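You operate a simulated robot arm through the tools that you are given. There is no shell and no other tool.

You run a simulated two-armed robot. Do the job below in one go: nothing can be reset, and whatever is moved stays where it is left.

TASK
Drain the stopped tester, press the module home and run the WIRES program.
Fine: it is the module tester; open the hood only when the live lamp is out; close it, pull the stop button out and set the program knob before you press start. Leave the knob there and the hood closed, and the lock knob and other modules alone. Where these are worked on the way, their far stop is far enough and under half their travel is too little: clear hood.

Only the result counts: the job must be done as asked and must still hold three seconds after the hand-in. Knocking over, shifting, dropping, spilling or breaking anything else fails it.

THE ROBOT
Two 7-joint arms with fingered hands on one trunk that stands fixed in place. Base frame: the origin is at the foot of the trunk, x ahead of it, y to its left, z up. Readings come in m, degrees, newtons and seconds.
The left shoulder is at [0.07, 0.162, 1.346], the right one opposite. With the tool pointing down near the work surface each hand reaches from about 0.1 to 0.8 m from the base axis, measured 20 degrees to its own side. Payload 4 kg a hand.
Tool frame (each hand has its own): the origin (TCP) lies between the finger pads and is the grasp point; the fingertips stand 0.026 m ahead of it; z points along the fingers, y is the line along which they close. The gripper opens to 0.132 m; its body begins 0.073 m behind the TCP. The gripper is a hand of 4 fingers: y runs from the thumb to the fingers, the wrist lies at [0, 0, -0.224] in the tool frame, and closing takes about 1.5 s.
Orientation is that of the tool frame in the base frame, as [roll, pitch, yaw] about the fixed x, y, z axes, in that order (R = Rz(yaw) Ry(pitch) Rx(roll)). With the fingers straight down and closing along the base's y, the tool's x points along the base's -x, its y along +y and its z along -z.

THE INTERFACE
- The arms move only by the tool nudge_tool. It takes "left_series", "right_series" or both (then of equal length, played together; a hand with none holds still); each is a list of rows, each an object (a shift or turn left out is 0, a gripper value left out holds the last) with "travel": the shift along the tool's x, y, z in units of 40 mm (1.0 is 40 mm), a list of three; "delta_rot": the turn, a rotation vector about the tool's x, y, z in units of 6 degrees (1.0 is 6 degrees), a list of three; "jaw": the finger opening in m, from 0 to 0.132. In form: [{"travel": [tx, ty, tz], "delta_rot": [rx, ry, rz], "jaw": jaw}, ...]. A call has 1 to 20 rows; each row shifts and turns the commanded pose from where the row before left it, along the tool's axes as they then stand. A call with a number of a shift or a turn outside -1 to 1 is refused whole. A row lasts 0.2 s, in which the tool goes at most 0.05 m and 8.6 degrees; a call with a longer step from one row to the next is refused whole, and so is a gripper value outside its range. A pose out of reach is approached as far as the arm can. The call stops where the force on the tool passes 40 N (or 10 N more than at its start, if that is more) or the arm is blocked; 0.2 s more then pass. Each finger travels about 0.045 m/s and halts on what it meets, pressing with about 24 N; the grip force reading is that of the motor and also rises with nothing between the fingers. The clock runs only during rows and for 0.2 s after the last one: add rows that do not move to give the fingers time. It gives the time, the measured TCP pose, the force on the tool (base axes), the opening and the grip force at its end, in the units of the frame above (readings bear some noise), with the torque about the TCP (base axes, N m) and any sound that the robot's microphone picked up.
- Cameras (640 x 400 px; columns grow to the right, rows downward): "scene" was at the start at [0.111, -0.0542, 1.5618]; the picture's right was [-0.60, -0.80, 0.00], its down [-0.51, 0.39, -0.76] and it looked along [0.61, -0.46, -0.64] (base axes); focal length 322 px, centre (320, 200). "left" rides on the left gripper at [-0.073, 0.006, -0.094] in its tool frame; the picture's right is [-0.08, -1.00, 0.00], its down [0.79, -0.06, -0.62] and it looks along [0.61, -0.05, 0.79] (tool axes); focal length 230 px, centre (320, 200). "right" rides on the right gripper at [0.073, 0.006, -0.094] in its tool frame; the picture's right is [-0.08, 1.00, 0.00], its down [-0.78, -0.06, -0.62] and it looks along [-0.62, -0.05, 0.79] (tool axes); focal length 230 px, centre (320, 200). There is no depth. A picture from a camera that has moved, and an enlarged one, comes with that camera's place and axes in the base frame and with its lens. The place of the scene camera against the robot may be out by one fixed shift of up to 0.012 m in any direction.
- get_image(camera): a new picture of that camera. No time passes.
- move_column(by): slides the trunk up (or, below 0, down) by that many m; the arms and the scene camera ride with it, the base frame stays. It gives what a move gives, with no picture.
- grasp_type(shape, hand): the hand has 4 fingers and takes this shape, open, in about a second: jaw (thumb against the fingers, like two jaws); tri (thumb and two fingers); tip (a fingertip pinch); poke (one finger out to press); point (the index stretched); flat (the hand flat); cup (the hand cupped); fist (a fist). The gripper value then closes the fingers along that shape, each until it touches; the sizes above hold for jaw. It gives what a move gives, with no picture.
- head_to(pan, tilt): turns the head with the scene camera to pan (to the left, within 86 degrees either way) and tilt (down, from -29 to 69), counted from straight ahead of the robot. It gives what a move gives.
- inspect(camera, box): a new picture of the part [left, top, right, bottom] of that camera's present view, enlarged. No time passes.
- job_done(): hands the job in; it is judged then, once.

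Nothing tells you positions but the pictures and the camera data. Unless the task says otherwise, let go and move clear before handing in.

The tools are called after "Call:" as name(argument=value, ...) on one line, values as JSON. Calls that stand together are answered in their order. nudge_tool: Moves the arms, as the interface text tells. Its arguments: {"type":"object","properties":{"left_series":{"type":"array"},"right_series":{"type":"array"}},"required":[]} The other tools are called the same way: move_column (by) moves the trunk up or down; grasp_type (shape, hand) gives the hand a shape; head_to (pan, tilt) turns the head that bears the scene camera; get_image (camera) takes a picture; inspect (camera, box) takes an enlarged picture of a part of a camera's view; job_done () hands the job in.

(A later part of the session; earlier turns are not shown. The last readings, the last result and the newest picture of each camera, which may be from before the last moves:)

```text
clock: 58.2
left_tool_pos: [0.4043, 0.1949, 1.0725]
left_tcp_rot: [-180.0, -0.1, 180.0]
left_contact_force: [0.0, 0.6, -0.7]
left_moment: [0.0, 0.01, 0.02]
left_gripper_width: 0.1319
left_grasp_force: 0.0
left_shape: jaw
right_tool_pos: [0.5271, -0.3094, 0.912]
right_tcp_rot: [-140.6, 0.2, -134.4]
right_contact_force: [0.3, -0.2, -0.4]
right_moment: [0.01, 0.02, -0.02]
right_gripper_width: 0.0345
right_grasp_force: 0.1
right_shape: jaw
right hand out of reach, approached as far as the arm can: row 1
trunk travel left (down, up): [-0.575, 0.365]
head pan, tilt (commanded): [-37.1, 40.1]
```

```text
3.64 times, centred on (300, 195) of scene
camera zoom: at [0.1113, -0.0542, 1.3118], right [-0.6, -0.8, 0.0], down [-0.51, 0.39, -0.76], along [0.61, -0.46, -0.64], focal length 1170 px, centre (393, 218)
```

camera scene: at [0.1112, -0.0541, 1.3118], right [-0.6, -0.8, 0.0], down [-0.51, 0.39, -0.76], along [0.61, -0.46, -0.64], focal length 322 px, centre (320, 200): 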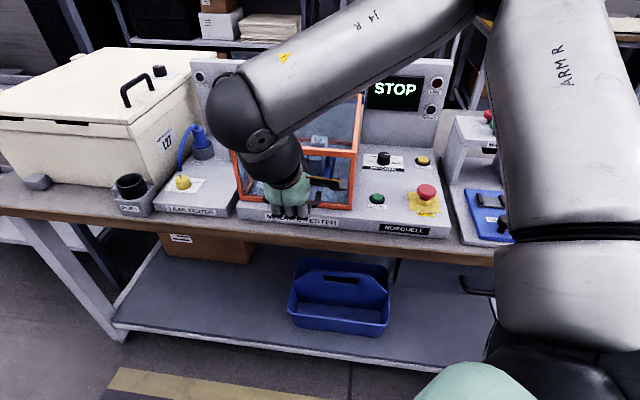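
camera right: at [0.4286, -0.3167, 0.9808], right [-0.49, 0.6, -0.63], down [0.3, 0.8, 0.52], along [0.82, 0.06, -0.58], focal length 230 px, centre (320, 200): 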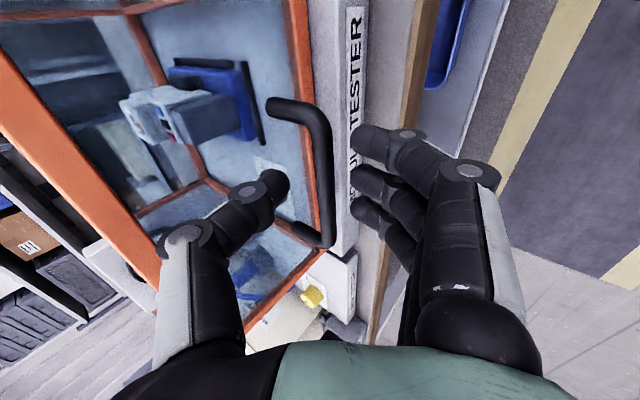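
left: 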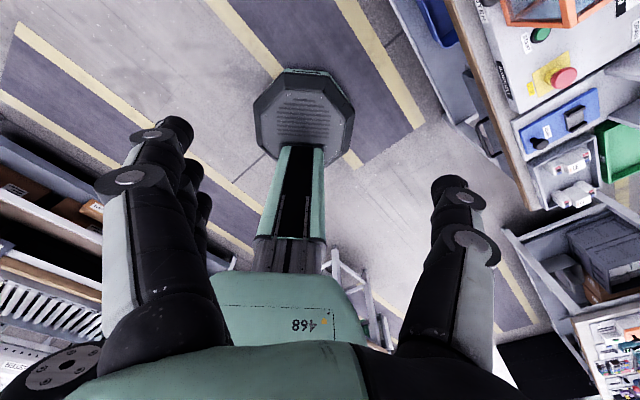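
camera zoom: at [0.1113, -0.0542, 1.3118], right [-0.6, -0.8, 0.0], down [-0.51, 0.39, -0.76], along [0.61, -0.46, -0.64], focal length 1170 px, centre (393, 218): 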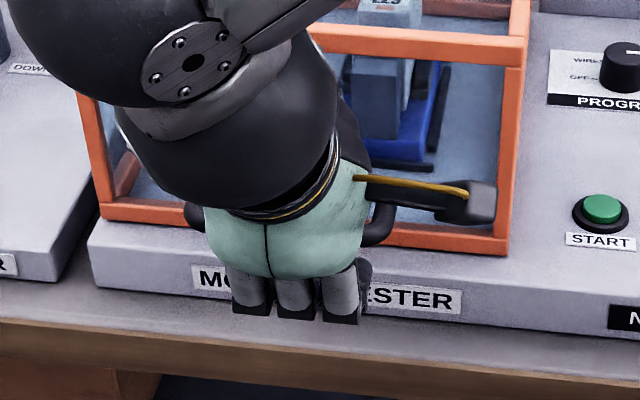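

Call:
nudge_tool(right_series=[{"travel": [0, 0.03, 0.3]}, {"travel": [0, 0, 0.3]}])

Call:
get_image(camera="right")

Call:
inspect(camera="right", box=[220, 90, 440, 260])

```text
clock: 58.8
left_tool_pos: [0.4053, 0.1941, 1.0721]
left_tcp_rot: [-180.0, -0.1, -180.0]
left_contact_force: [0.5, 0.4, 0.1]
left_moment: [0.02, -0.02, 0.03]
left_gripper_width: 0.1321
left_grasp_force: 0.1
left_shape: jaw
right_tool_pos: [0.5369, -0.3194, 0.8928]
right_tcp_rot: [-140.7, 0.3, -134.5]
right_contact_force: [0.1, -0.4, 0.6]
right_moment: [0.02, 0.01, 0.01]
right_gripper_width: 0.0345
right_grasp_force: 0.1
right_shape: jaw
trunk travel left (down, up): [-0.575, 0.365]
head pan, tilt (commanded): [-37.1, 40.1]
```

```text
taken
camera right: at [0.4391, -0.3264, 0.9622], right [-0.49, 0.6, -0.63], down [0.3, 0.8, 0.52], along [0.82, 0.06, -0.58], focal length 230 px, centre (320, 200)
```

right: 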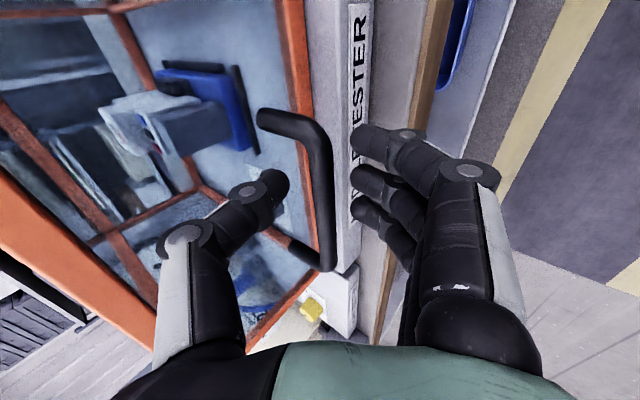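

```text
2.35 times, centred on (330, 175) of right
camera zoom: at [0.4391, -0.3264, 0.9622], right [-0.49, 0.6, -0.63], down [0.3, 0.8, 0.52], along [0.82, 0.06, -0.58], focal length 541 px, centre (296, 259)
```

zoom: 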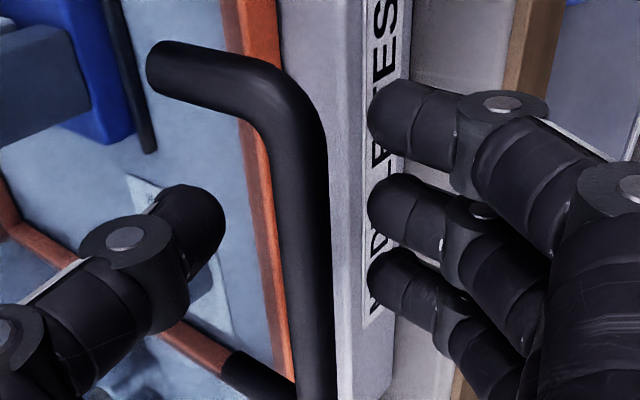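

Call:
nudge_tool(right_series=[{"jaw": 0.022}, {}, {"travel": [0, 0, 0.1]}, {"travel": [0, 0, 0.1]}])

Call:
inspect(camera="right", box=[220, 90, 440, 260])

```text
clock: 59.8
left_tool_pos: [0.4043, 0.195, 1.0718]
left_tcp_rot: [179.9, -0.1, 180.0]
left_contact_force: [-0.4, -0.2, 0.4]
left_moment: [0.02, 0.01, -0.02]
left_gripper_width: 0.1321
left_grasp_force: 0.0
left_shape: jaw
right_tool_pos: [0.5402, -0.322, 0.8871]
right_tcp_rot: [-140.7, 0.3, -134.5]
right_contact_force: [0.9, 0.3, -0.5]
right_moment: [0.0, 0.05, -0.01]
right_gripper_width: 0.0226
right_grasp_force: 0.0
right_shape: jaw
trunk travel left (down, up): [-0.575, 0.365]
head pan, tilt (commanded): [-37.1, 40.1]
```

```text
2.35 times, centred on (330, 175) of right
camera zoom: at [0.4422, -0.3294, 0.9558], right [-0.49, 0.6, -0.63], down [0.3, 0.8, 0.52], along [0.82, 0.06, -0.57], focal length 541 px, centre (296, 259)
```

zoom: 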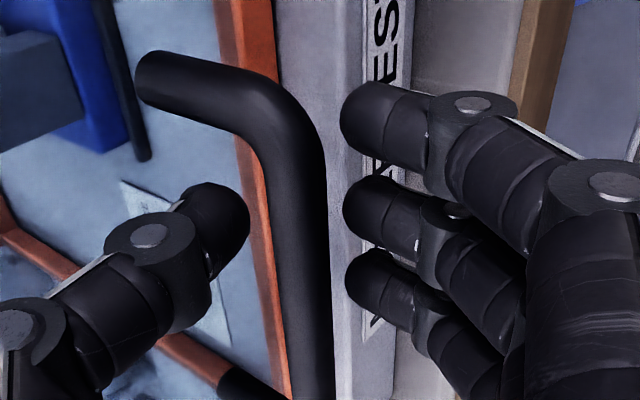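

Call:
nudge_tool(right_series=[{"jaw": 0.004}, {}, {}, {}])

Call:
inspect(camera="right", box=[220, 90, 440, 260])

```text
clock: 60.8
left_tool_pos: [0.4044, 0.1952, 1.0726]
left_tcp_rot: [-180.0, -0.1, 179.9]
left_contact_force: [0.1, 0.1, -0.4]
left_moment: [0.03, 0.01, -0.01]
left_gripper_width: 0.1319
left_grasp_force: 0.0
left_shape: jaw
right_tool_pos: [0.5403, -0.3205, 0.8864]
right_tcp_rot: [-140.6, 0.4, -134.5]
right_contact_force: [0.4, 0.7, -0.2]
right_moment: [0.0, -0.03, -0.02]
right_gripper_width: 0.0043
right_grasp_force: 0.0
right_shape: jaw
trunk travel left (down, up): [-0.575, 0.365]
head pan, tilt (commanded): [-37.1, 40.1]
```

```text
2.35 times, centred on (330, 175) of right
camera zoom: at [0.4421, -0.3295, 0.9558], right [-0.49, 0.6, -0.63], down [0.3, 0.8, 0.52], along [0.82, 0.06, -0.58], focal length 541 px, centre (296, 259)
```

zoom: 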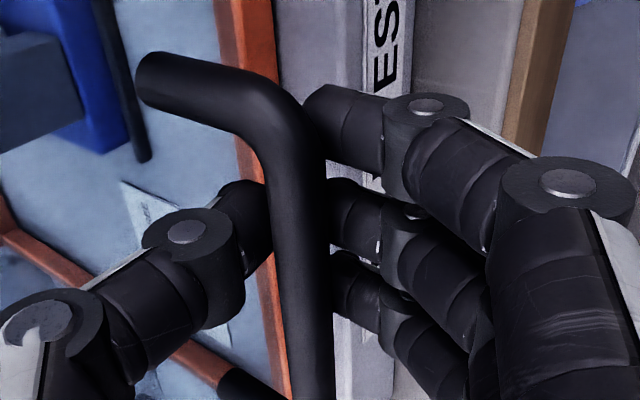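

Call:
inspect(camera="scene", box=[240, 150, 350, 240])

Call:
get_image(camera="left")

```text
4.44 times, centred on (295, 195) of scene
camera zoom: at [0.111, -0.054, 1.3118], right [-0.6, -0.8, 0.0], down [-0.51, 0.39, -0.76], along [0.61, -0.46, -0.64], focal length 1430 px, centre (431, 222)
```

zoom: 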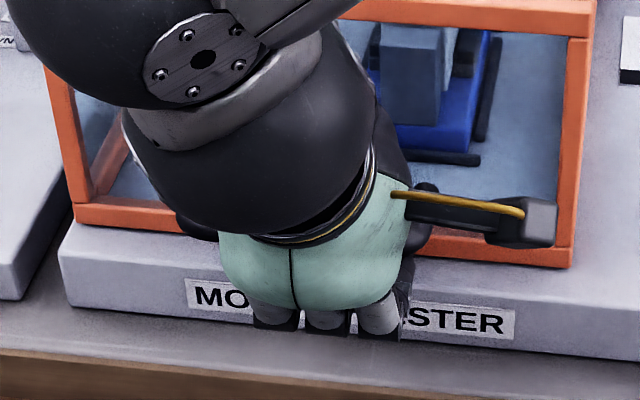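

```text
taken
camera left: at [0.4784, 0.2011, 1.1661], right [0.08, -1.0, 0.0], down [-0.78, -0.06, 0.62], along [-0.62, -0.05, -0.79], focal length 230 px, centre (320, 200)
```

left: 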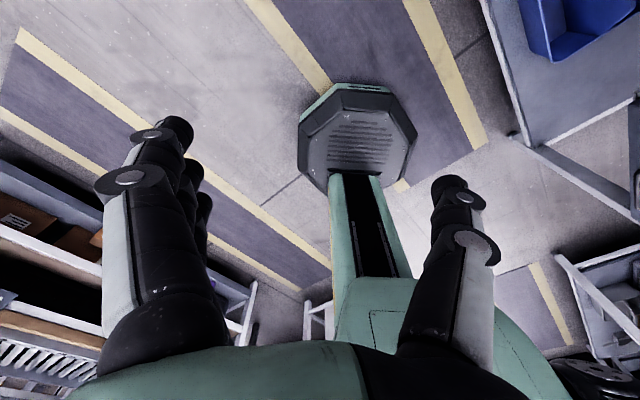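

The ring seems closed around the bar. I'll test with a small lift and see whether the hood follows.

Call:
nudge_tool(right_series=[{"travel": [0, -0.169, -0.186], "jaw": 0.004}, {"travel": [0, -0.169, -0.186]}])

Call:
inspect(camera="right", box=[220, 90, 440, 260])

Call:
get_image(camera="scene")

```text
clock: 61.4
left_tool_pos: [0.4039, 0.1948, 1.0726]
left_tcp_rot: [179.9, -0.1, 180.0]
left_contact_force: [0.6, 0.2, 0.1]
left_moment: [-0.01, -0.01, 0.05]
left_gripper_width: 0.1319
left_grasp_force: 0.0
left_shape: jaw
right_tool_pos: [0.5418, -0.3227, 0.9064]
right_tcp_rot: [-140.6, 0.3, -134.5]
right_contact_force: [1.6, -1.1, -1.8]
right_moment: [0.01, 0.02, -0.02]
right_gripper_width: 0.0044
right_grasp_force: 0.1
right_shape: jaw
trunk travel left (down, up): [-0.575, 0.365]
head pan, tilt (commanded): [-37.1, 40.1]
```

```text
2.35 times, centred on (330, 175) of right
camera zoom: at [0.4431, -0.3305, 0.9759], right [-0.49, 0.6, -0.63], down [0.3, 0.8, 0.52], along [0.82, 0.06, -0.57], focal length 541 px, centre (296, 259)
```

zoom: 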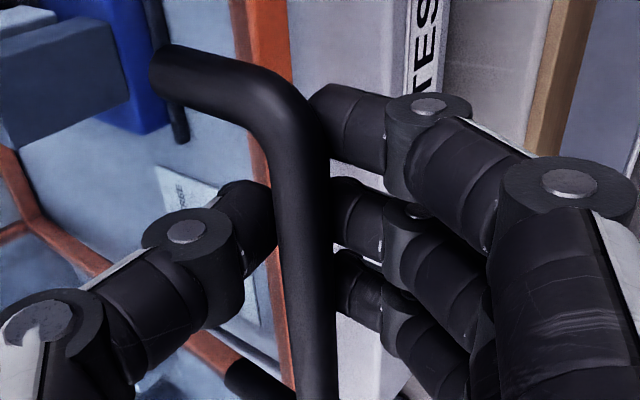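

```text
taken
camera scene: at [0.1112, -0.0543, 1.3117], right [-0.6, -0.8, 0.0], down [-0.51, 0.39, -0.76], along [0.61, -0.46, -0.64], focal length 322 px, centre (320, 200)
```

scene: 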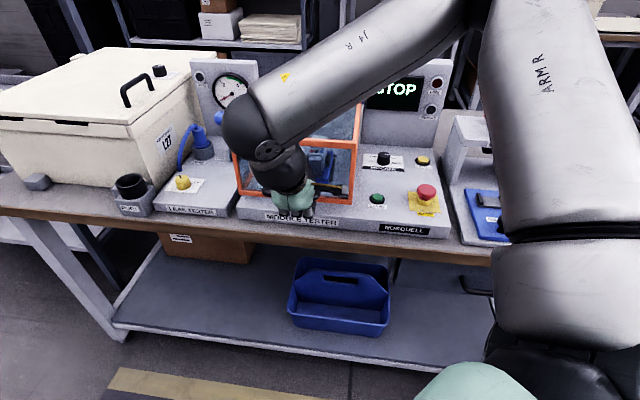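

The hood follows the hand lightly. I'll continue along the hinge arc in stages.

Call:
nudge_tool(right_series=[{"travel": [0, -0.36, -0.2835]}, {"travel": [0, -0.36, -0.2835]}, {"travel": [0, -0.3885, -0.244]}, {"travel": [0, -0.3885, -0.244]}])

Call:
inspect(camera="right", box=[220, 90, 440, 260])

Call:
get_image(camera="scene")

```text
clock: 62.4
left_tool_pos: [0.405, 0.1947, 1.0726]
left_tcp_rot: [180.0, -0.1, -180.0]
left_contact_force: [0.6, -0.8, 0.3]
left_moment: [0.02, 0.03, -0.01]
left_gripper_width: 0.1323
left_grasp_force: 0.2
left_shape: jaw
right_tool_pos: [0.5547, -0.337, 0.9763]
right_tcp_rot: [-140.6, 0.4, -134.3]
right_contact_force: [1.6, -0.3, -2.4]
right_moment: [0.01, 0.0, -0.01]
right_gripper_width: 0.0044
right_grasp_force: 0.1
right_shape: jaw
trunk travel left (down, up): [-0.575, 0.365]
head pan, tilt (commanded): [-37.1, 40.1]
```

```text
2.35 times, centred on (330, 175) of right
camera zoom: at [0.4571, -0.3444, 1.0457], right [-0.49, 0.6, -0.63], down [0.3, 0.8, 0.52], along [0.82, 0.06, -0.57], focal length 541 px, centre (296, 259)
```

zoom: 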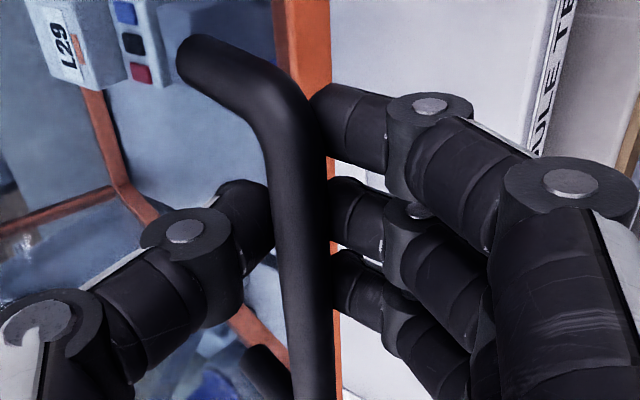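

```text
taken
camera scene: at [0.1114, -0.0545, 1.3117], right [-0.6, -0.8, 0.0], down [-0.51, 0.39, -0.76], along [0.61, -0.46, -0.64], focal length 322 px, centre (320, 200)
```

scene: 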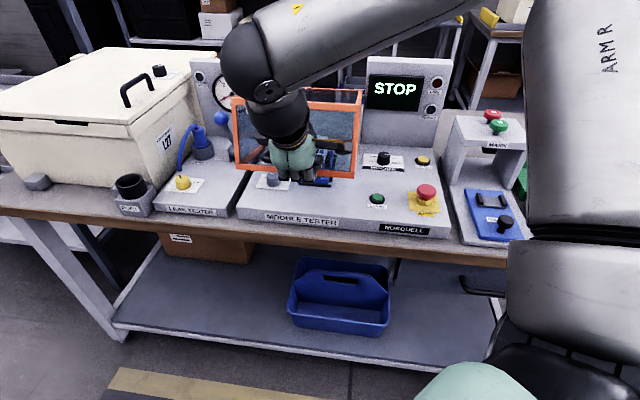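

The hood is opening cleanly; continuing the arc.

Call:
nudge_tool(right_series=[{"travel": [0, -0.4115, -0.202]}, {"travel": [0, -0.4115, -0.202]}, {"travel": [0, -0.431, -0.1575]}, {"travel": [0, -0.431, -0.1575]}, {"travel": [0, -0.444, -0.1125]}, {"travel": [0, -0.444, -0.1125]}])

Call:
inspect(camera="right", box=[220, 90, 440, 260])

Call:
get_image(camera="scene")

```text
clock: 63.8
left_tool_pos: [0.4052, 0.195, 1.0702]
left_tcp_rot: [179.9, -0.2, 180.0]
left_contact_force: [1.0, 0.5, 0.0]
left_moment: [0.01, 0.02, 0.01]
left_gripper_width: 0.1319
left_grasp_force: 0.1
left_shape: jaw
right_tool_pos: [0.5935, -0.3765, 1.0695]
right_tcp_rot: [-140.7, 0.2, -134.4]
right_contact_force: [2.9, -1.0, -3.4]
right_moment: [0.04, -0.04, -0.02]
right_gripper_width: 0.0043
right_grasp_force: 0.2
right_shape: jaw
trunk travel left (down, up): [-0.575, 0.365]
head pan, tilt (commanded): [-37.1, 40.1]
```

```text
2.35 times, centred on (330, 175) of right
camera zoom: at [0.4966, -0.3851, 1.1397], right [-0.49, 0.6, -0.63], down [0.3, 0.8, 0.52], along [0.81, 0.06, -0.58], focal length 541 px, centre (296, 259)
```

zoom: 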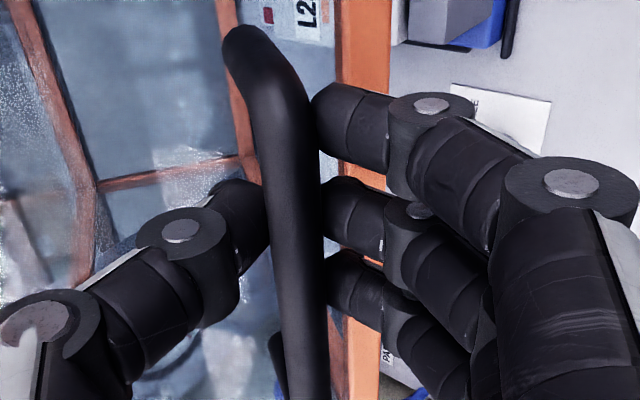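

```text
taken
camera scene: at [0.1123, -0.0548, 1.3116], right [-0.6, -0.8, 0.0], down [-0.52, 0.39, -0.76], along [0.61, -0.46, -0.65], focal length 322 px, centre (320, 200)
```

scene: 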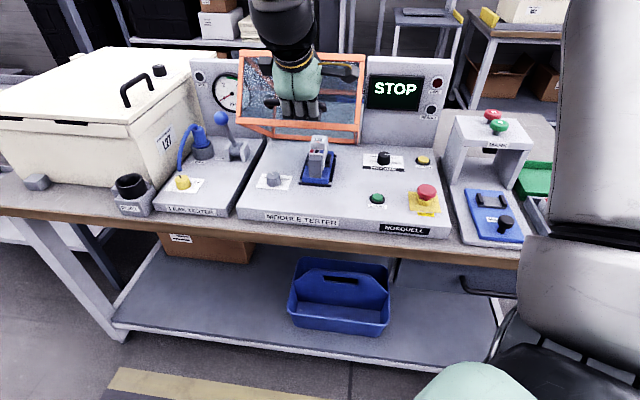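

Call:
nudge_tool(right_series=[{"travel": [0, -0.454, -0.0655]}, {"travel": [0, -0.454, -0.0655]}, {"travel": [0, -0.4575, -0.0175]}, {"travel": [0, -0.4575, -0.0175]}, {"travel": [0, -0.458, 0.03]}, {"travel": [0, -0.458, 0.03]}])

Call:
inspect(camera="right", box=[220, 90, 440, 260])

Call:
get_image(camera="scene")

```text
clock: 65.2
left_tool_pos: [0.4047, 0.1959, 1.0723]
left_tcp_rot: [180.0, -0.1, 180.0]
left_contact_force: [-0.5, 0.0, 0.3]
left_moment: [-0.02, 0.0, -0.01]
left_gripper_width: 0.1318
left_grasp_force: 0.0
left_shape: jaw
right_tool_pos: [0.6522, -0.4341, 1.145]
right_tcp_rot: [-140.6, 0.2, -134.5]
right_contact_force: [-1.0, -0.4, -2.1]
right_moment: [-0.01, 0.04, -0.03]
right_gripper_width: 0.0049
right_grasp_force: 0.1
right_shape: jaw
trunk travel left (down, up): [-0.575, 0.365]
head pan, tilt (commanded): [-37.1, 40.1]
```

```text
2.35 times, centred on (330, 175) of right
camera zoom: at [0.5536, -0.4419, 1.2144], right [-0.49, 0.6, -0.63], down [0.3, 0.8, 0.52], along [0.82, 0.06, -0.57], focal length 541 px, centre (296, 259)
```

zoom: 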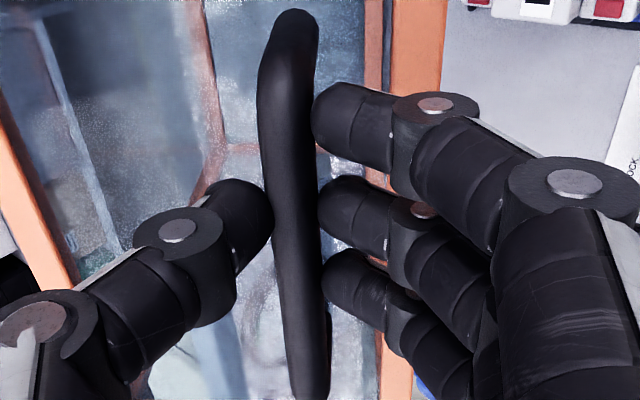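

```text
taken
camera scene: at [0.1114, -0.0545, 1.3118], right [-0.6, -0.8, 0.0], down [-0.51, 0.39, -0.76], along [0.61, -0.46, -0.65], focal length 322 px, centre (320, 200)
```

scene: 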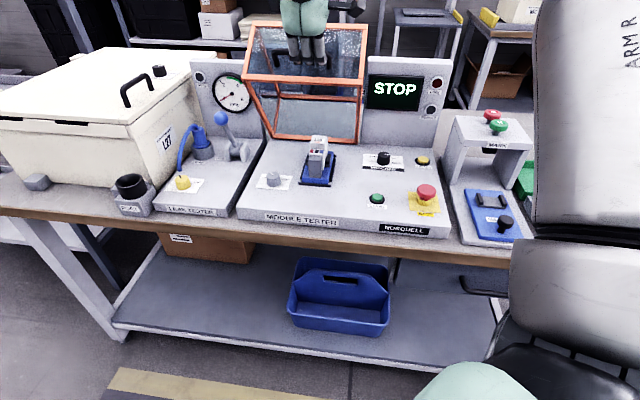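

Call:
nudge_tool(right_series=[{"travel": [0, -0.452, 0.0785]}, {"travel": [0, -0.452, 0.0785]}, {"travel": [0, -0.4415, 0.1245]}, {"travel": [0, -0.4415, 0.1245]}])

Call:
inspect(camera="right", box=[220, 90, 440, 260])

Call:
get_image(camera="scene")

```text
clock: 66.2
left_tool_pos: [0.4045, 0.1964, 1.0722]
left_tcp_rot: [180.0, -0.1, 180.0]
left_contact_force: [-0.4, -1.0, -0.3]
left_moment: [0.02, 0.0, 0.02]
left_gripper_width: 0.1321
left_grasp_force: 0.0
left_shape: jaw
right_tool_pos: [0.6878, -0.4854, 1.1676]
right_tcp_rot: [-140.4, 0.5, -134.3]
right_contact_force: [2.3, 3.8, 4.8]
right_moment: [0.02, -0.05, 0.08]
right_gripper_width: 0.0054
right_grasp_force: 0.2
right_shape: jaw
right hand out of reach, approached as far as the arm can: row 2, 3, 4
trunk travel left (down, up): [-0.575, 0.365]
head pan, tilt (commanded): [-37.1, 40.1]
```

```text
2.35 times, centred on (330, 175) of right
camera zoom: at [0.59, -0.4934, 1.2361], right [-0.49, 0.6, -0.64], down [0.3, 0.8, 0.52], along [0.82, 0.07, -0.57], focal length 541 px, centre (296, 259)
```

zoom: 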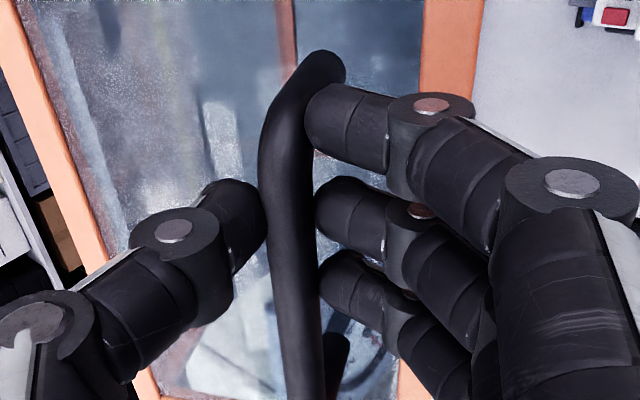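

```text
taken
camera scene: at [0.1113, -0.0533, 1.3119], right [-0.6, -0.8, 0.0], down [-0.51, 0.39, -0.76], along [0.61, -0.46, -0.64], focal length 322 px, centre (320, 200)
```

scene: 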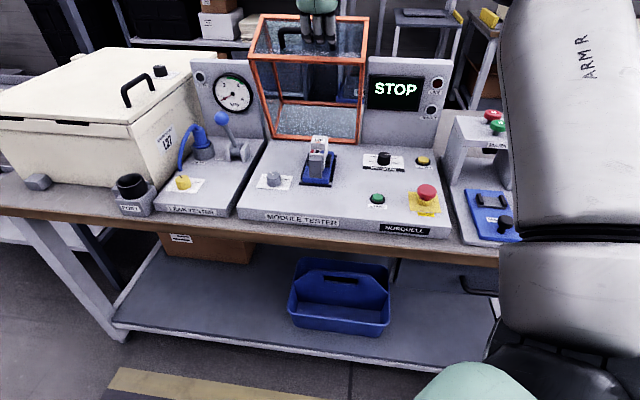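

I've reached the arm's limit at this wrist tilt. I'll tilt the hand further forward about the bar to gain reach, then keep going.

Call:
nudge_tool(right_series=[{"delta_rot": [0.8, 0, 0]}, {"delta_rot": [0.8, 0, 0]}, {"delta_rot": [0.8, 0, 0]}, {"delta_rot": [0.6, 0, 0]}])

Call:
inspect(camera="right", box=[220, 90, 440, 260])

Call:
inspect(camera="scene", box=[230, 0, 390, 160])

```text
clock: 67.2
left_tool_pos: [0.405, 0.1959, 1.0712]
left_tcp_rot: [-180.0, -0.1, 179.9]
left_contact_force: [-0.5, 1.1, -0.7]
left_moment: [-0.01, 0.0, -0.01]
left_gripper_width: 0.1319
left_grasp_force: 0.1
left_shape: jaw
right_tool_pos: [0.6853, -0.4888, 1.1656]
right_tcp_rot: [-122.6, 0.2, -134.6]
right_contact_force: [0.5, 1.2, -1.2]
right_moment: [0.04, 0.03, 0.02]
right_gripper_width: 0.0051
right_grasp_force: 0.0
right_shape: jaw
trunk travel left (down, up): [-0.575, 0.365]
head pan, tilt (commanded): [-37.1, 40.1]
```

```text
2.35 times, centred on (330, 175) of right
camera zoom: at [0.5755, -0.483, 1.2113], right [-0.33, 0.43, -0.84], down [0.2, 0.9, 0.39], along [0.92, -0.04, -0.38], focal length 541 px, centre (296, 259)
```

zoom: 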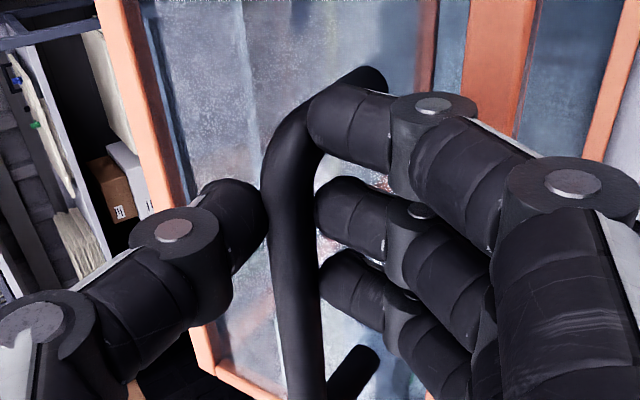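

```text
2.50 times, centred on (310, 80) of scene
camera zoom: at [0.1113, -0.0541, 1.3117], right [-0.6, -0.8, 0.0], down [-0.51, 0.39, -0.76], along [0.61, -0.46, -0.64], focal length 804 px, centre (345, 500)
```

zoom: 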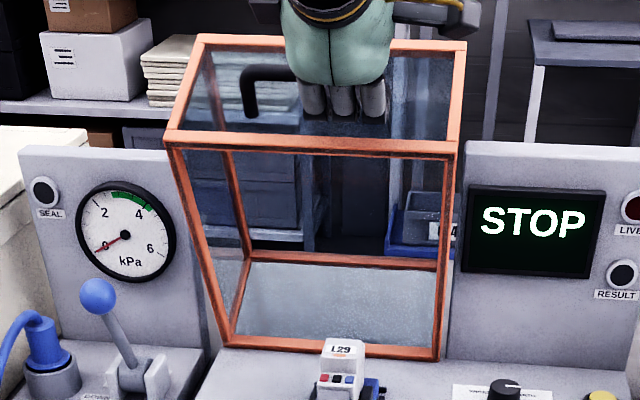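

Call:
nudge_tool(right_series=[{"travel": [0, -0.358, 0.285]}, {"travel": [0, -0.358, 0.285]}, {"travel": [0, -0.327, 0.321], "delta_rot": [0.5, 0, 0]}, {"travel": [0, -0.327, 0.321], "delta_rot": [0.5, 0, 0]}])

Call:
inspect(camera="right", box=[220, 90, 440, 260])

Call:
inspect(camera="scene", box=[230, 0, 390, 160])

```text
clock: 68.2
left_tool_pos: [0.4042, 0.1944, 1.0727]
left_tcp_rot: [-180.0, -0.1, 179.9]
left_contact_force: [-1.2, 0.5, -0.9]
left_moment: [0.0, 0.01, -0.01]
left_gripper_width: 0.1318
left_grasp_force: 0.1
left_shape: jaw
right_tool_pos: [0.7361, -0.5355, 1.1873]
right_tcp_rot: [-116.6, 0.3, -134.5]
right_contact_force: [-0.4, -0.5, 0.3]
right_moment: [-0.04, -0.03, -0.01]
right_gripper_width: 0.004
right_grasp_force: 0.0
right_shape: jaw
trunk travel left (down, up): [-0.575, 0.365]
head pan, tilt (commanded): [-37.1, 40.1]
```

```text
2.35 times, centred on (330, 175) of right
camera zoom: at [0.623, -0.5285, 1.2241], right [-0.26, 0.37, -0.89], down [0.18, 0.93, 0.33], along [0.95, -0.07, -0.31], focal length 541 px, centre (296, 259)
```

zoom: 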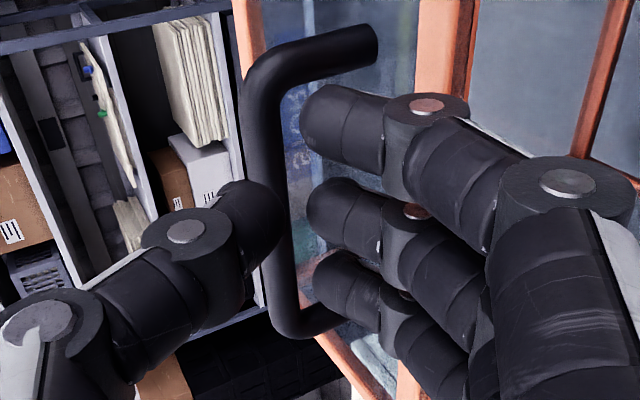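

```text
2.50 times, centred on (310, 80) of scene
camera zoom: at [0.1114, -0.0543, 1.3118], right [-0.6, -0.8, 0.0], down [-0.51, 0.39, -0.76], along [0.61, -0.46, -0.64], focal length 804 px, centre (345, 500)
```

zoom: 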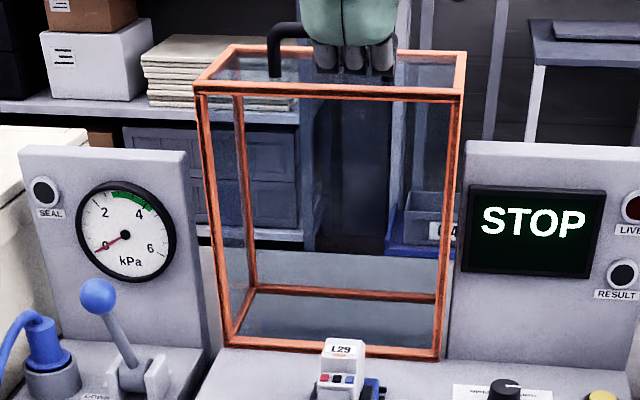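

Call:
nudge_tool(right_series=[{}, {}, {}])

Call:
inspect(camera="right", box=[220, 90, 440, 260])

Call:
inspect(camera="scene", box=[230, 0, 390, 160])

```text
clock: 69.0
left_tool_pos: [0.4043, 0.1943, 1.0733]
left_tcp_rot: [-179.9, -0.2, -179.9]
left_contact_force: [-0.2, -0.2, 0.5]
left_moment: [0.0, 0.03, 0.03]
left_gripper_width: 0.1321
left_grasp_force: 0.1
left_shape: jaw
right_tool_pos: [0.7359, -0.536, 1.1879]
right_tcp_rot: [-116.6, 0.3, -134.5]
right_contact_force: [-0.2, 0.3, -0.5]
right_moment: [0.05, 0.0, 0.01]
right_gripper_width: 0.0039
right_grasp_force: 0.1
right_shape: jaw
trunk travel left (down, up): [-0.575, 0.365]
head pan, tilt (commanded): [-37.1, 40.1]
```

```text
2.35 times, centred on (330, 175) of right
camera zoom: at [0.6224, -0.5281, 1.2245], right [-0.26, 0.37, -0.89], down [0.18, 0.93, 0.33], along [0.95, -0.07, -0.31], focal length 541 px, centre (296, 259)
```

zoom: 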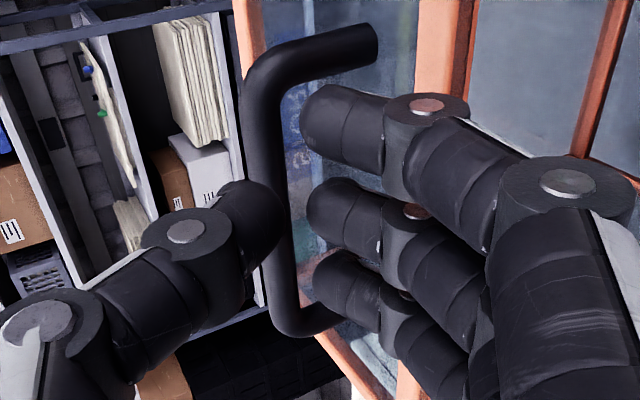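

```text
2.50 times, centred on (310, 80) of scene
camera zoom: at [0.111, -0.054, 1.3118], right [-0.6, -0.8, 0.0], down [-0.51, 0.39, -0.76], along [0.61, -0.46, -0.64], focal length 804 px, centre (345, 500)
```

zoom: 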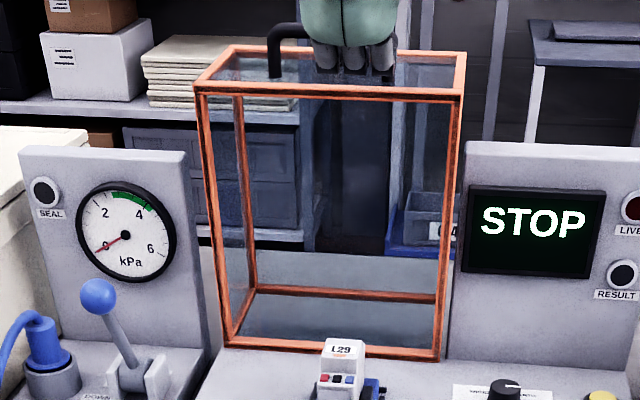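

The hood has swung to its far stop and stands open by itself; the hand is free of the bar. I'll back the hand out and study the module.

Call:
nudge_tool(right_series=[{"travel": [0, 0, -0.5]}, {"travel": [0, 0, -0.9]}, {"travel": [0, 0, -0.9]}, {"travel": [0, 0, -0.9]}])

Call:
get_image(camera="scene")

Call:
inspect(camera="scene", box=[240, 110, 380, 220])

Call:
get_image(camera="right")

```text
clock: 70.0
left_tool_pos: [0.4037, 0.1961, 1.0728]
left_tcp_rot: [180.0, 0.0, 180.0]
left_contact_force: [-0.1, 1.0, -0.9]
left_moment: [0.0, 0.01, 0.0]
left_gripper_width: 0.1321
left_grasp_force: 0.1
left_shape: jaw
right_tool_pos: [0.6522, -0.4541, 1.247]
right_tcp_rot: [-116.5, 0.4, -134.4]
right_contact_force: [-1.3, 1.3, 0.3]
right_moment: [0.08, 0.0, 0.0]
right_gripper_width: 0.0042
right_grasp_force: 0.1
right_shape: jaw
trunk travel left (down, up): [-0.575, 0.365]
head pan, tilt (commanded): [-37.1, 40.1]
```

```text
taken
camera scene: at [0.1097, -0.053, 1.312], right [-0.6, -0.8, 0.0], down [-0.51, 0.39, -0.77], along [0.61, -0.46, -0.64], focal length 322 px, centre (320, 200)
```

scene: 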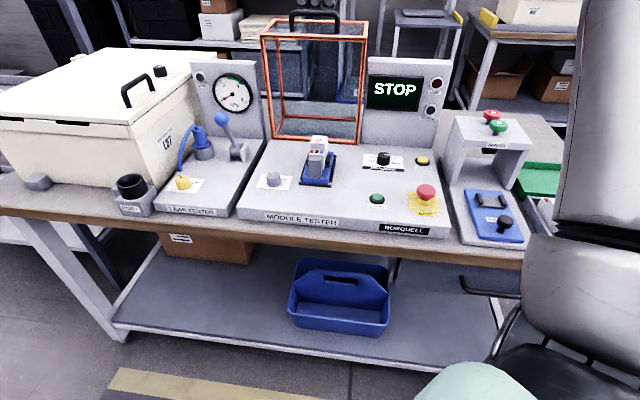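

```text
3.64 times, centred on (310, 165) of scene
camera zoom: at [0.1097, -0.053, 1.312], right [-0.6, -0.8, 0.0], down [-0.51, 0.39, -0.77], along [0.61, -0.46, -0.64], focal length 1170 px, centre (356, 327)
```

zoom: 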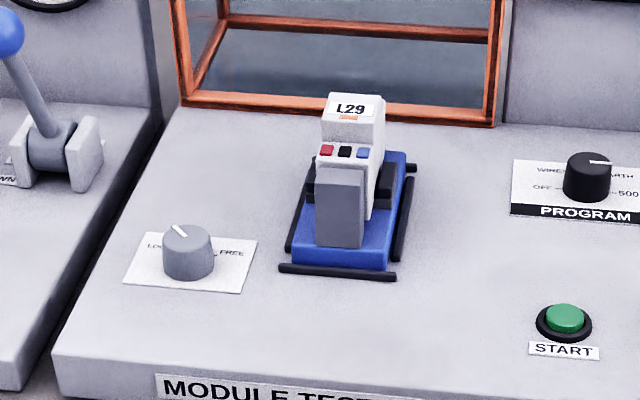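

```text
taken
camera right: at [0.5387, -0.4454, 1.2835], right [-0.26, 0.37, -0.89], down [0.18, 0.93, 0.33], along [0.95, -0.07, -0.31], focal length 230 px, centre (320, 200)
```

right: 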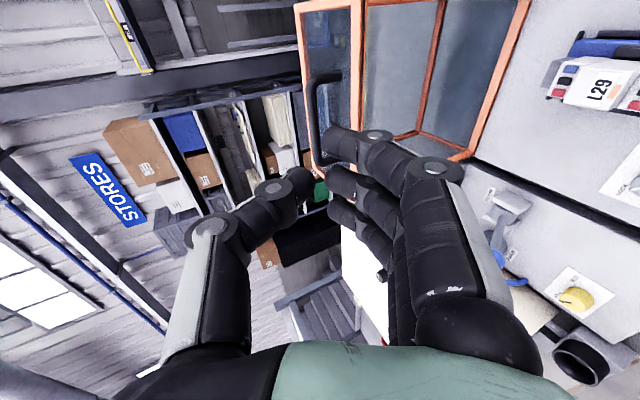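

Call:
nudge_tool(right_series=[{"travel": [0, 0.698, -0.7]}, {"travel": [0, 0.698, -0.7]}, {"travel": [0, 0.698, -0.7]}, {"travel": [0, 0.698, -0.7]}, {"delta_rot": [-0.962, 0, 0]}, {"delta_rot": [-0.962, 0, 0]}, {"delta_rot": [-0.962, 0, 0]}, {"delta_rot": [-0.962, 0, 0]}, {"delta_rot": [-0.962, 0, 0]}, {"delta_rot": [-0.962, 0, 0]}, {"delta_rot": [-0.962, 0, 0]}, {"delta_rot": [-0.962, 0, 0]}, {"delta_rot": [-0.962, 0, 0]}, {"delta_rot": [-0.962, 0, 0]}, {"delta_rot": [-0.962, 0, 0]}])

Call:
get_image(camera="right")

Call:
get_image(camera="scene")

```text
clock: 73.2
left_tool_pos: [0.4043, 0.1952, 1.0724]
left_tcp_rot: [179.9, 0.0, -180.0]
left_contact_force: [0.6, 0.0, 0.2]
left_moment: [-0.02, 0.01, -0.02]
left_gripper_width: 0.132
left_grasp_force: 0.0
left_shape: jaw
right_tool_pos: [0.5011, -0.424, 1.1009]
right_tcp_rot: [-179.9, 0.6, -134.5]
right_contact_force: [-0.7, 0.5, 0.3]
right_moment: [-0.03, -0.02, 0.0]
right_gripper_width: 0.0039
right_grasp_force: 0.0
right_shape: jaw
right hand out of reach, approached as far as the arm can: row 2, 3, 4, 10, 11, 12, 13, 14, 15
trunk travel left (down, up): [-0.575, 0.365]
head pan, tilt (commanded): [-37.1, 40.1]
```

```text
taken
camera right: at [0.444, -0.4727, 1.1936], right [-0.66, 0.75, 0.0], down [0.59, 0.51, 0.62], along [0.47, 0.41, -0.78], focal length 230 px, centre (320, 200)
```

right: 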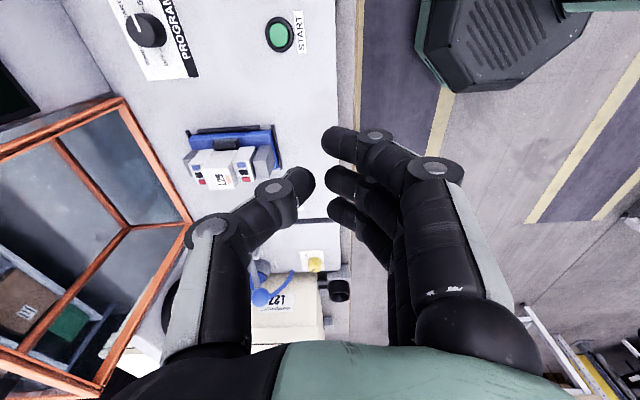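

```text
taken
camera scene: at [0.1116, -0.0546, 1.3117], right [-0.6, -0.8, 0.0], down [-0.51, 0.39, -0.76], along [0.61, -0.46, -0.65], focal length 322 px, centre (320, 200)
```

scene: 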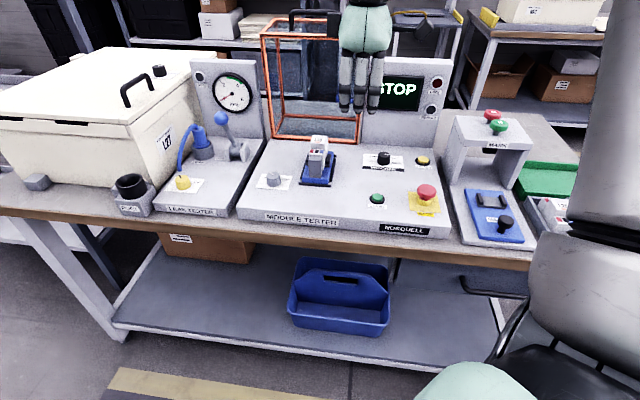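

Call:
inspect(camera="right", box=[160, 110, 300, 210])

Call:
inspect(camera="scene", box=[280, 125, 360, 195])

```text
4.00 times, centred on (230, 160) of right
camera zoom: at [0.444, -0.4727, 1.1936], right [-0.66, 0.75, 0.0], down [0.59, 0.51, 0.62], along [0.47, 0.41, -0.78], focal length 920 px, centre (680, 360)
```

zoom: 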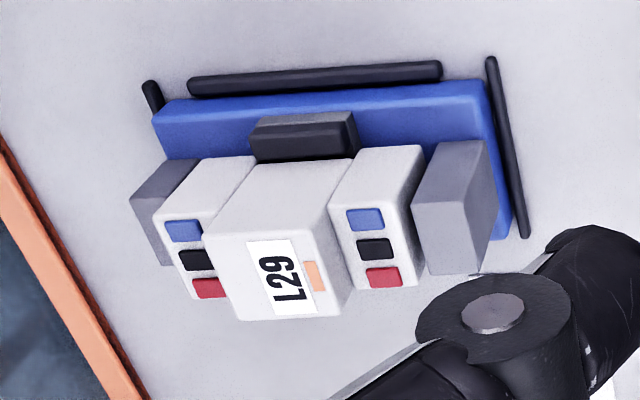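

```text
5.71 times, centred on (320, 160) of scene
camera zoom: at [0.1116, -0.0546, 1.3117], right [-0.6, -0.8, 0.0], down [-0.51, 0.39, -0.76], along [0.61, -0.46, -0.65], focal length 1838 px, centre (320, 429)
```

zoom: 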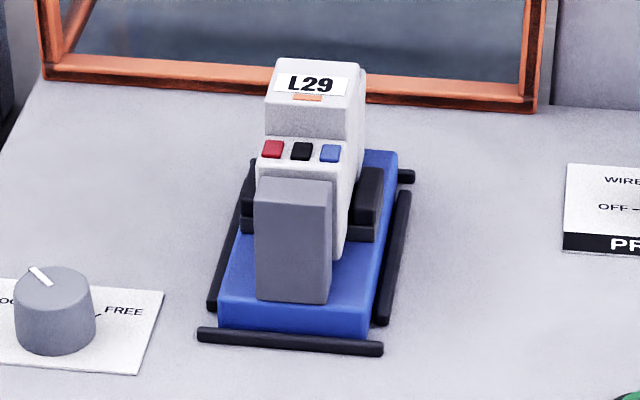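

The module L29 stands in a blue socket with its top near (0.66, -0.463, 0.933). I'll turn the hand to line up with the module, close the fingers into a firm beak, and look from above.

Call:
nudge_tool(right_series=[{"delta_rot": [0, 0, 1], "jaw": 0.0}, {"delta_rot": [0, 0, 1]}, {"delta_rot": [0, 0, 1]}, {"delta_rot": [0, 0, 1]}, {"delta_rot": [0, 0, 1]}, {"delta_rot": [0, 0, 1]}, {"delta_rot": [0, 0, 1]}, {"delta_rot": [0, 0, 1]}, {"delta_rot": [0, 0, 1]}, {"delta_rot": [0, 0, 1]}, {"delta_rot": [0, 0, 1]}, {"delta_rot": [0, 0, 1]}, {"delta_rot": [0, 0, 1]}, {"delta_rot": [0, 0, 1]}, {"delta_rot": [0, 0, 1]}])

Call:
get_image(camera="right")

Call:
get_image(camera="scene")

```text
clock: 76.4
left_tool_pos: [0.4029, 0.1955, 1.0723]
left_tcp_rot: [-180.0, -0.1, 180.0]
left_contact_force: [0.7, 0.0, -0.3]
left_moment: [-0.01, 0.03, 0.02]
left_gripper_width: 0.1318
left_grasp_force: 0.0
left_shape: jaw
right_tool_pos: [0.4992, -0.4234, 1.1001]
right_tcp_rot: [179.6, 0.0, 135.4]
right_contact_force: [-0.3, 0.1, 0.7]
right_moment: [-0.01, 0.01, -0.02]
right_gripper_width: 0.0
right_grasp_force: 23.9
right_shape: jaw
trunk travel left (down, up): [-0.575, 0.365]
head pan, tilt (commanded): [-37.1, 40.1]
```

```text
taken
camera right: at [0.4507, -0.3685, 1.1942], right [0.76, 0.66, 0.01], down [0.51, -0.6, 0.62], along [0.41, -0.46, -0.79], focal length 230 px, centre (320, 200)
```

right: 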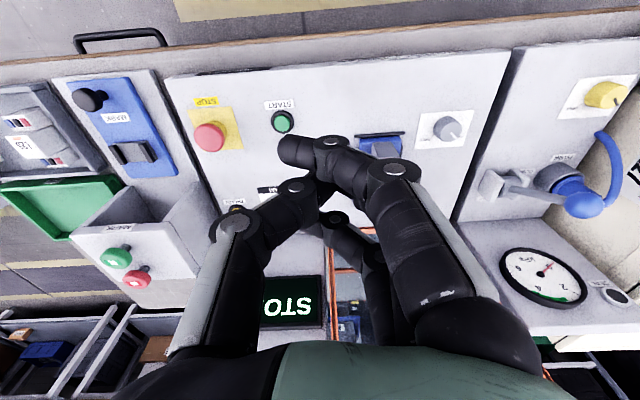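

```text
taken
camera scene: at [0.111, -0.054, 1.3118], right [-0.6, -0.8, 0.0], down [-0.51, 0.39, -0.76], along [0.61, -0.46, -0.64], focal length 322 px, centre (320, 200)
```

scene: 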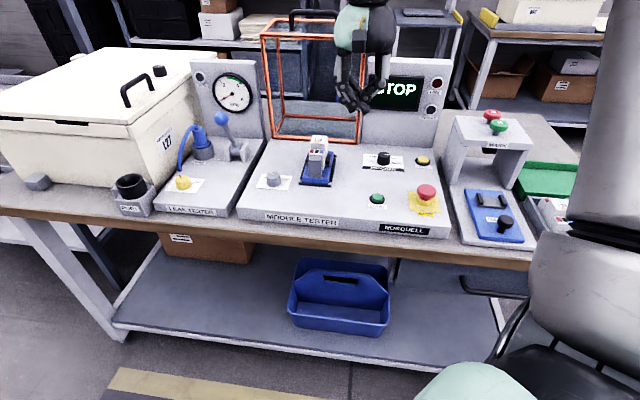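

Call:
grasp_type(shape="fist", hand="right")

Call:
nudge_tool(right_series=[{}, {}, {}])

Call:
get_image(camera="right")

Call:
inspect(camera="scene", box=[290, 0, 430, 140])

```text
clock: 77.3
left_tool_pos: [0.4046, 0.1955, 1.0729]
left_tcp_rot: [179.9, -0.1, -180.0]
left_contact_force: [0.2, 0.2, -0.1]
left_moment: [0.0, -0.01, -0.03]
left_gripper_width: 0.1319
left_grasp_force: 0.0
left_shape: jaw
right_tool_pos: [0.5001, -0.4239, 1.0998]
right_tcp_rot: [179.6, 0.0, 135.5]
right_contact_force: [0.1, -0.6, -0.2]
right_moment: [0.0, 0.0, 0.02]
right_gripper_width: 0.0
right_grasp_force: 0.0
right_shape: fist
trunk travel left (down, up): [-0.575, 0.365]
head pan, tilt (commanded): [-37.1, 40.1]
```

```text
clock: 78.1
left_tool_pos: [0.4037, 0.1953, 1.0729]
left_tcp_rot: [180.0, -0.1, -180.0]
left_contact_force: [-0.5, 0.2, 0.0]
left_moment: [0.01, 0.03, -0.01]
left_gripper_width: 0.1322
left_grasp_force: 0.1
left_shape: jaw
right_tool_pos: [0.501, -0.4245, 1.101]
right_tcp_rot: [179.7, 0.1, 135.5]
right_contact_force: [-0.5, 0.6, -1.8]
right_moment: [-0.02, -0.02, -0.01]
right_gripper_width: 0.0
right_grasp_force: 0.1
right_shape: fist
trunk travel left (down, up): [-0.575, 0.365]
head pan, tilt (commanded): [-37.1, 40.1]
```

```text
taken
camera right: at [0.4506, -0.3686, 1.1941], right [0.75, 0.66, 0.01], down [0.51, -0.6, 0.62], along [0.41, -0.46, -0.79], focal length 230 px, centre (320, 200)
```

right: 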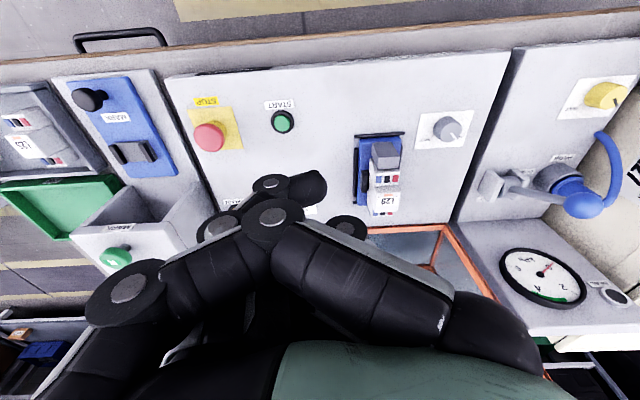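

```text
2.86 times, centred on (360, 70) of scene
camera zoom: at [0.111, -0.054, 1.3118], right [-0.6, -0.8, 0.0], down [-0.51, 0.39, -0.76], along [0.61, -0.46, -0.64], focal length 919 px, centre (206, 571)
```

zoom: 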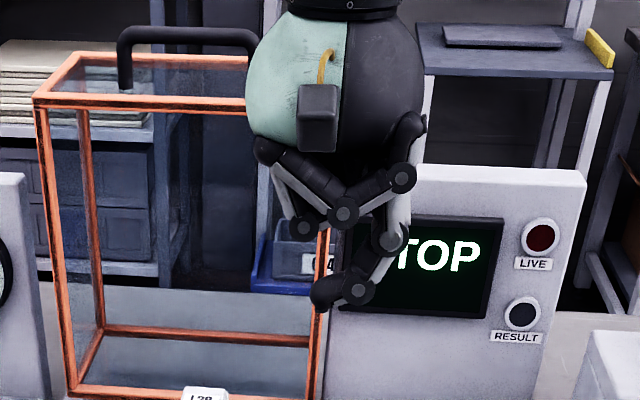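

Fist and full-close shapes are awkward; the poke shape worked well on DRAIN, so I'll use it with a 30° forward tilt and hover over the module top.

Call:
grasp_type(shape="poke", hand="right")

Call:
nudge_tool(right_series=[{"delta_rot": [0, -1, 0]}, {"delta_rot": [0, -1, 0]}, {"delta_rot": [0, -1, 0]}, {"delta_rot": [0, -1, 0]}, {"delta_rot": [0, -1, 0]}, {"travel": [-0.3315, 0.4225, 0.682]}, {"travel": [-0.3315, 0.4225, 0.682]}, {"travel": [-0.3315, 0.4225, 0.682]}, {"travel": [-0.3315, 0.4225, 0.682]}])

Call:
get_image(camera="right")

Call:
get_image(camera="scene")

```text
clock: 79.0
left_tool_pos: [0.4046, 0.1962, 1.0716]
left_tcp_rot: [180.0, -0.2, 180.0]
left_contact_force: [0.8, -0.5, -0.2]
left_moment: [0.01, 0.03, 0.01]
left_gripper_width: 0.132
left_grasp_force: 0.1
left_shape: jaw
right_tool_pos: [0.5003, -0.424, 1.1005]
right_tcp_rot: [179.7, -0.1, 135.4]
right_contact_force: [-1.5, -0.9, -0.1]
right_moment: [0.01, -0.01, -0.01]
right_gripper_width: 0.0
right_grasp_force: 0.0
right_shape: poke
trunk travel left (down, up): [-0.575, 0.365]
head pan, tilt (commanded): [-37.1, 40.1]
```

```text
clock: 81.0
left_tool_pos: [0.4054, 0.1943, 1.0715]
left_tcp_rot: [180.0, -0.2, -180.0]
left_contact_force: [1.1, -1.2, -0.3]
left_moment: [0.0, 0.04, 0.01]
left_gripper_width: 0.1319
left_grasp_force: 0.1
left_shape: jaw
right_tool_pos: [0.6215, -0.4441, 1.0311]
right_tcp_rot: [179.9, 29.9, 135.1]
right_contact_force: [0.9, 0.4, -0.2]
right_moment: [0.0, 0.01, 0.01]
right_gripper_width: 0.0
right_grasp_force: 0.0
right_shape: poke
trunk travel left (down, up): [-0.575, 0.365]
head pan, tilt (commanded): [-37.1, 40.1]
```

```text
taken
camera right: at [0.5463, -0.3637, 1.0761], right [0.75, 0.66, 0.04], down [0.22, -0.31, 0.93], along [0.63, -0.68, -0.38], focal length 230 px, centre (320, 200)
```

right: 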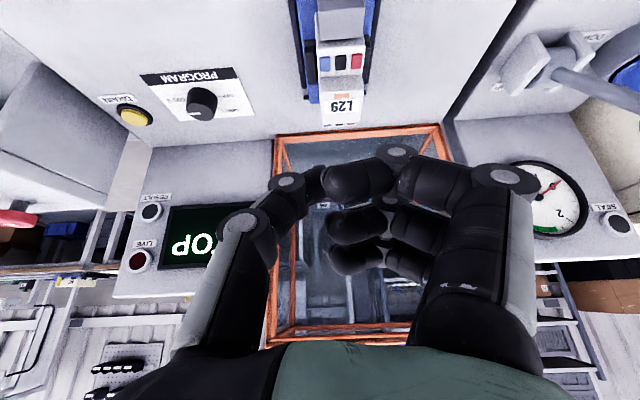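

```text
taken
camera scene: at [0.113, -0.0544, 1.3116], right [-0.6, -0.8, 0.0], down [-0.52, 0.39, -0.76], along [0.61, -0.46, -0.65], focal length 322 px, centre (320, 200)
```

scene: 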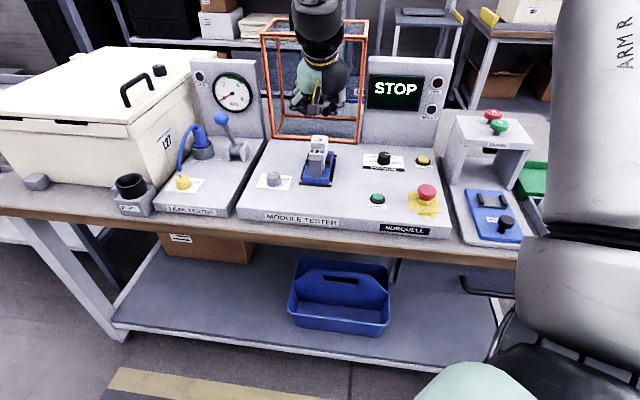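

Call:
inspect(camera="right", box=[280, 0, 400, 140])

```text
2.86 times, centred on (340, 70) of right
camera zoom: at [0.5463, -0.3637, 1.0761], right [0.75, 0.66, 0.04], down [0.22, -0.31, 0.93], along [0.63, -0.68, -0.38], focal length 657 px, centre (263, 571)
```

zoom: 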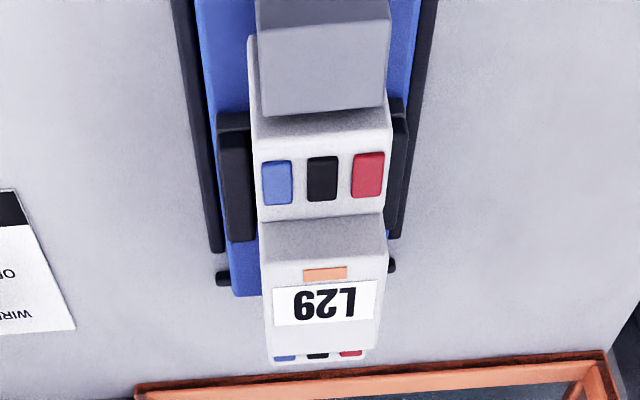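

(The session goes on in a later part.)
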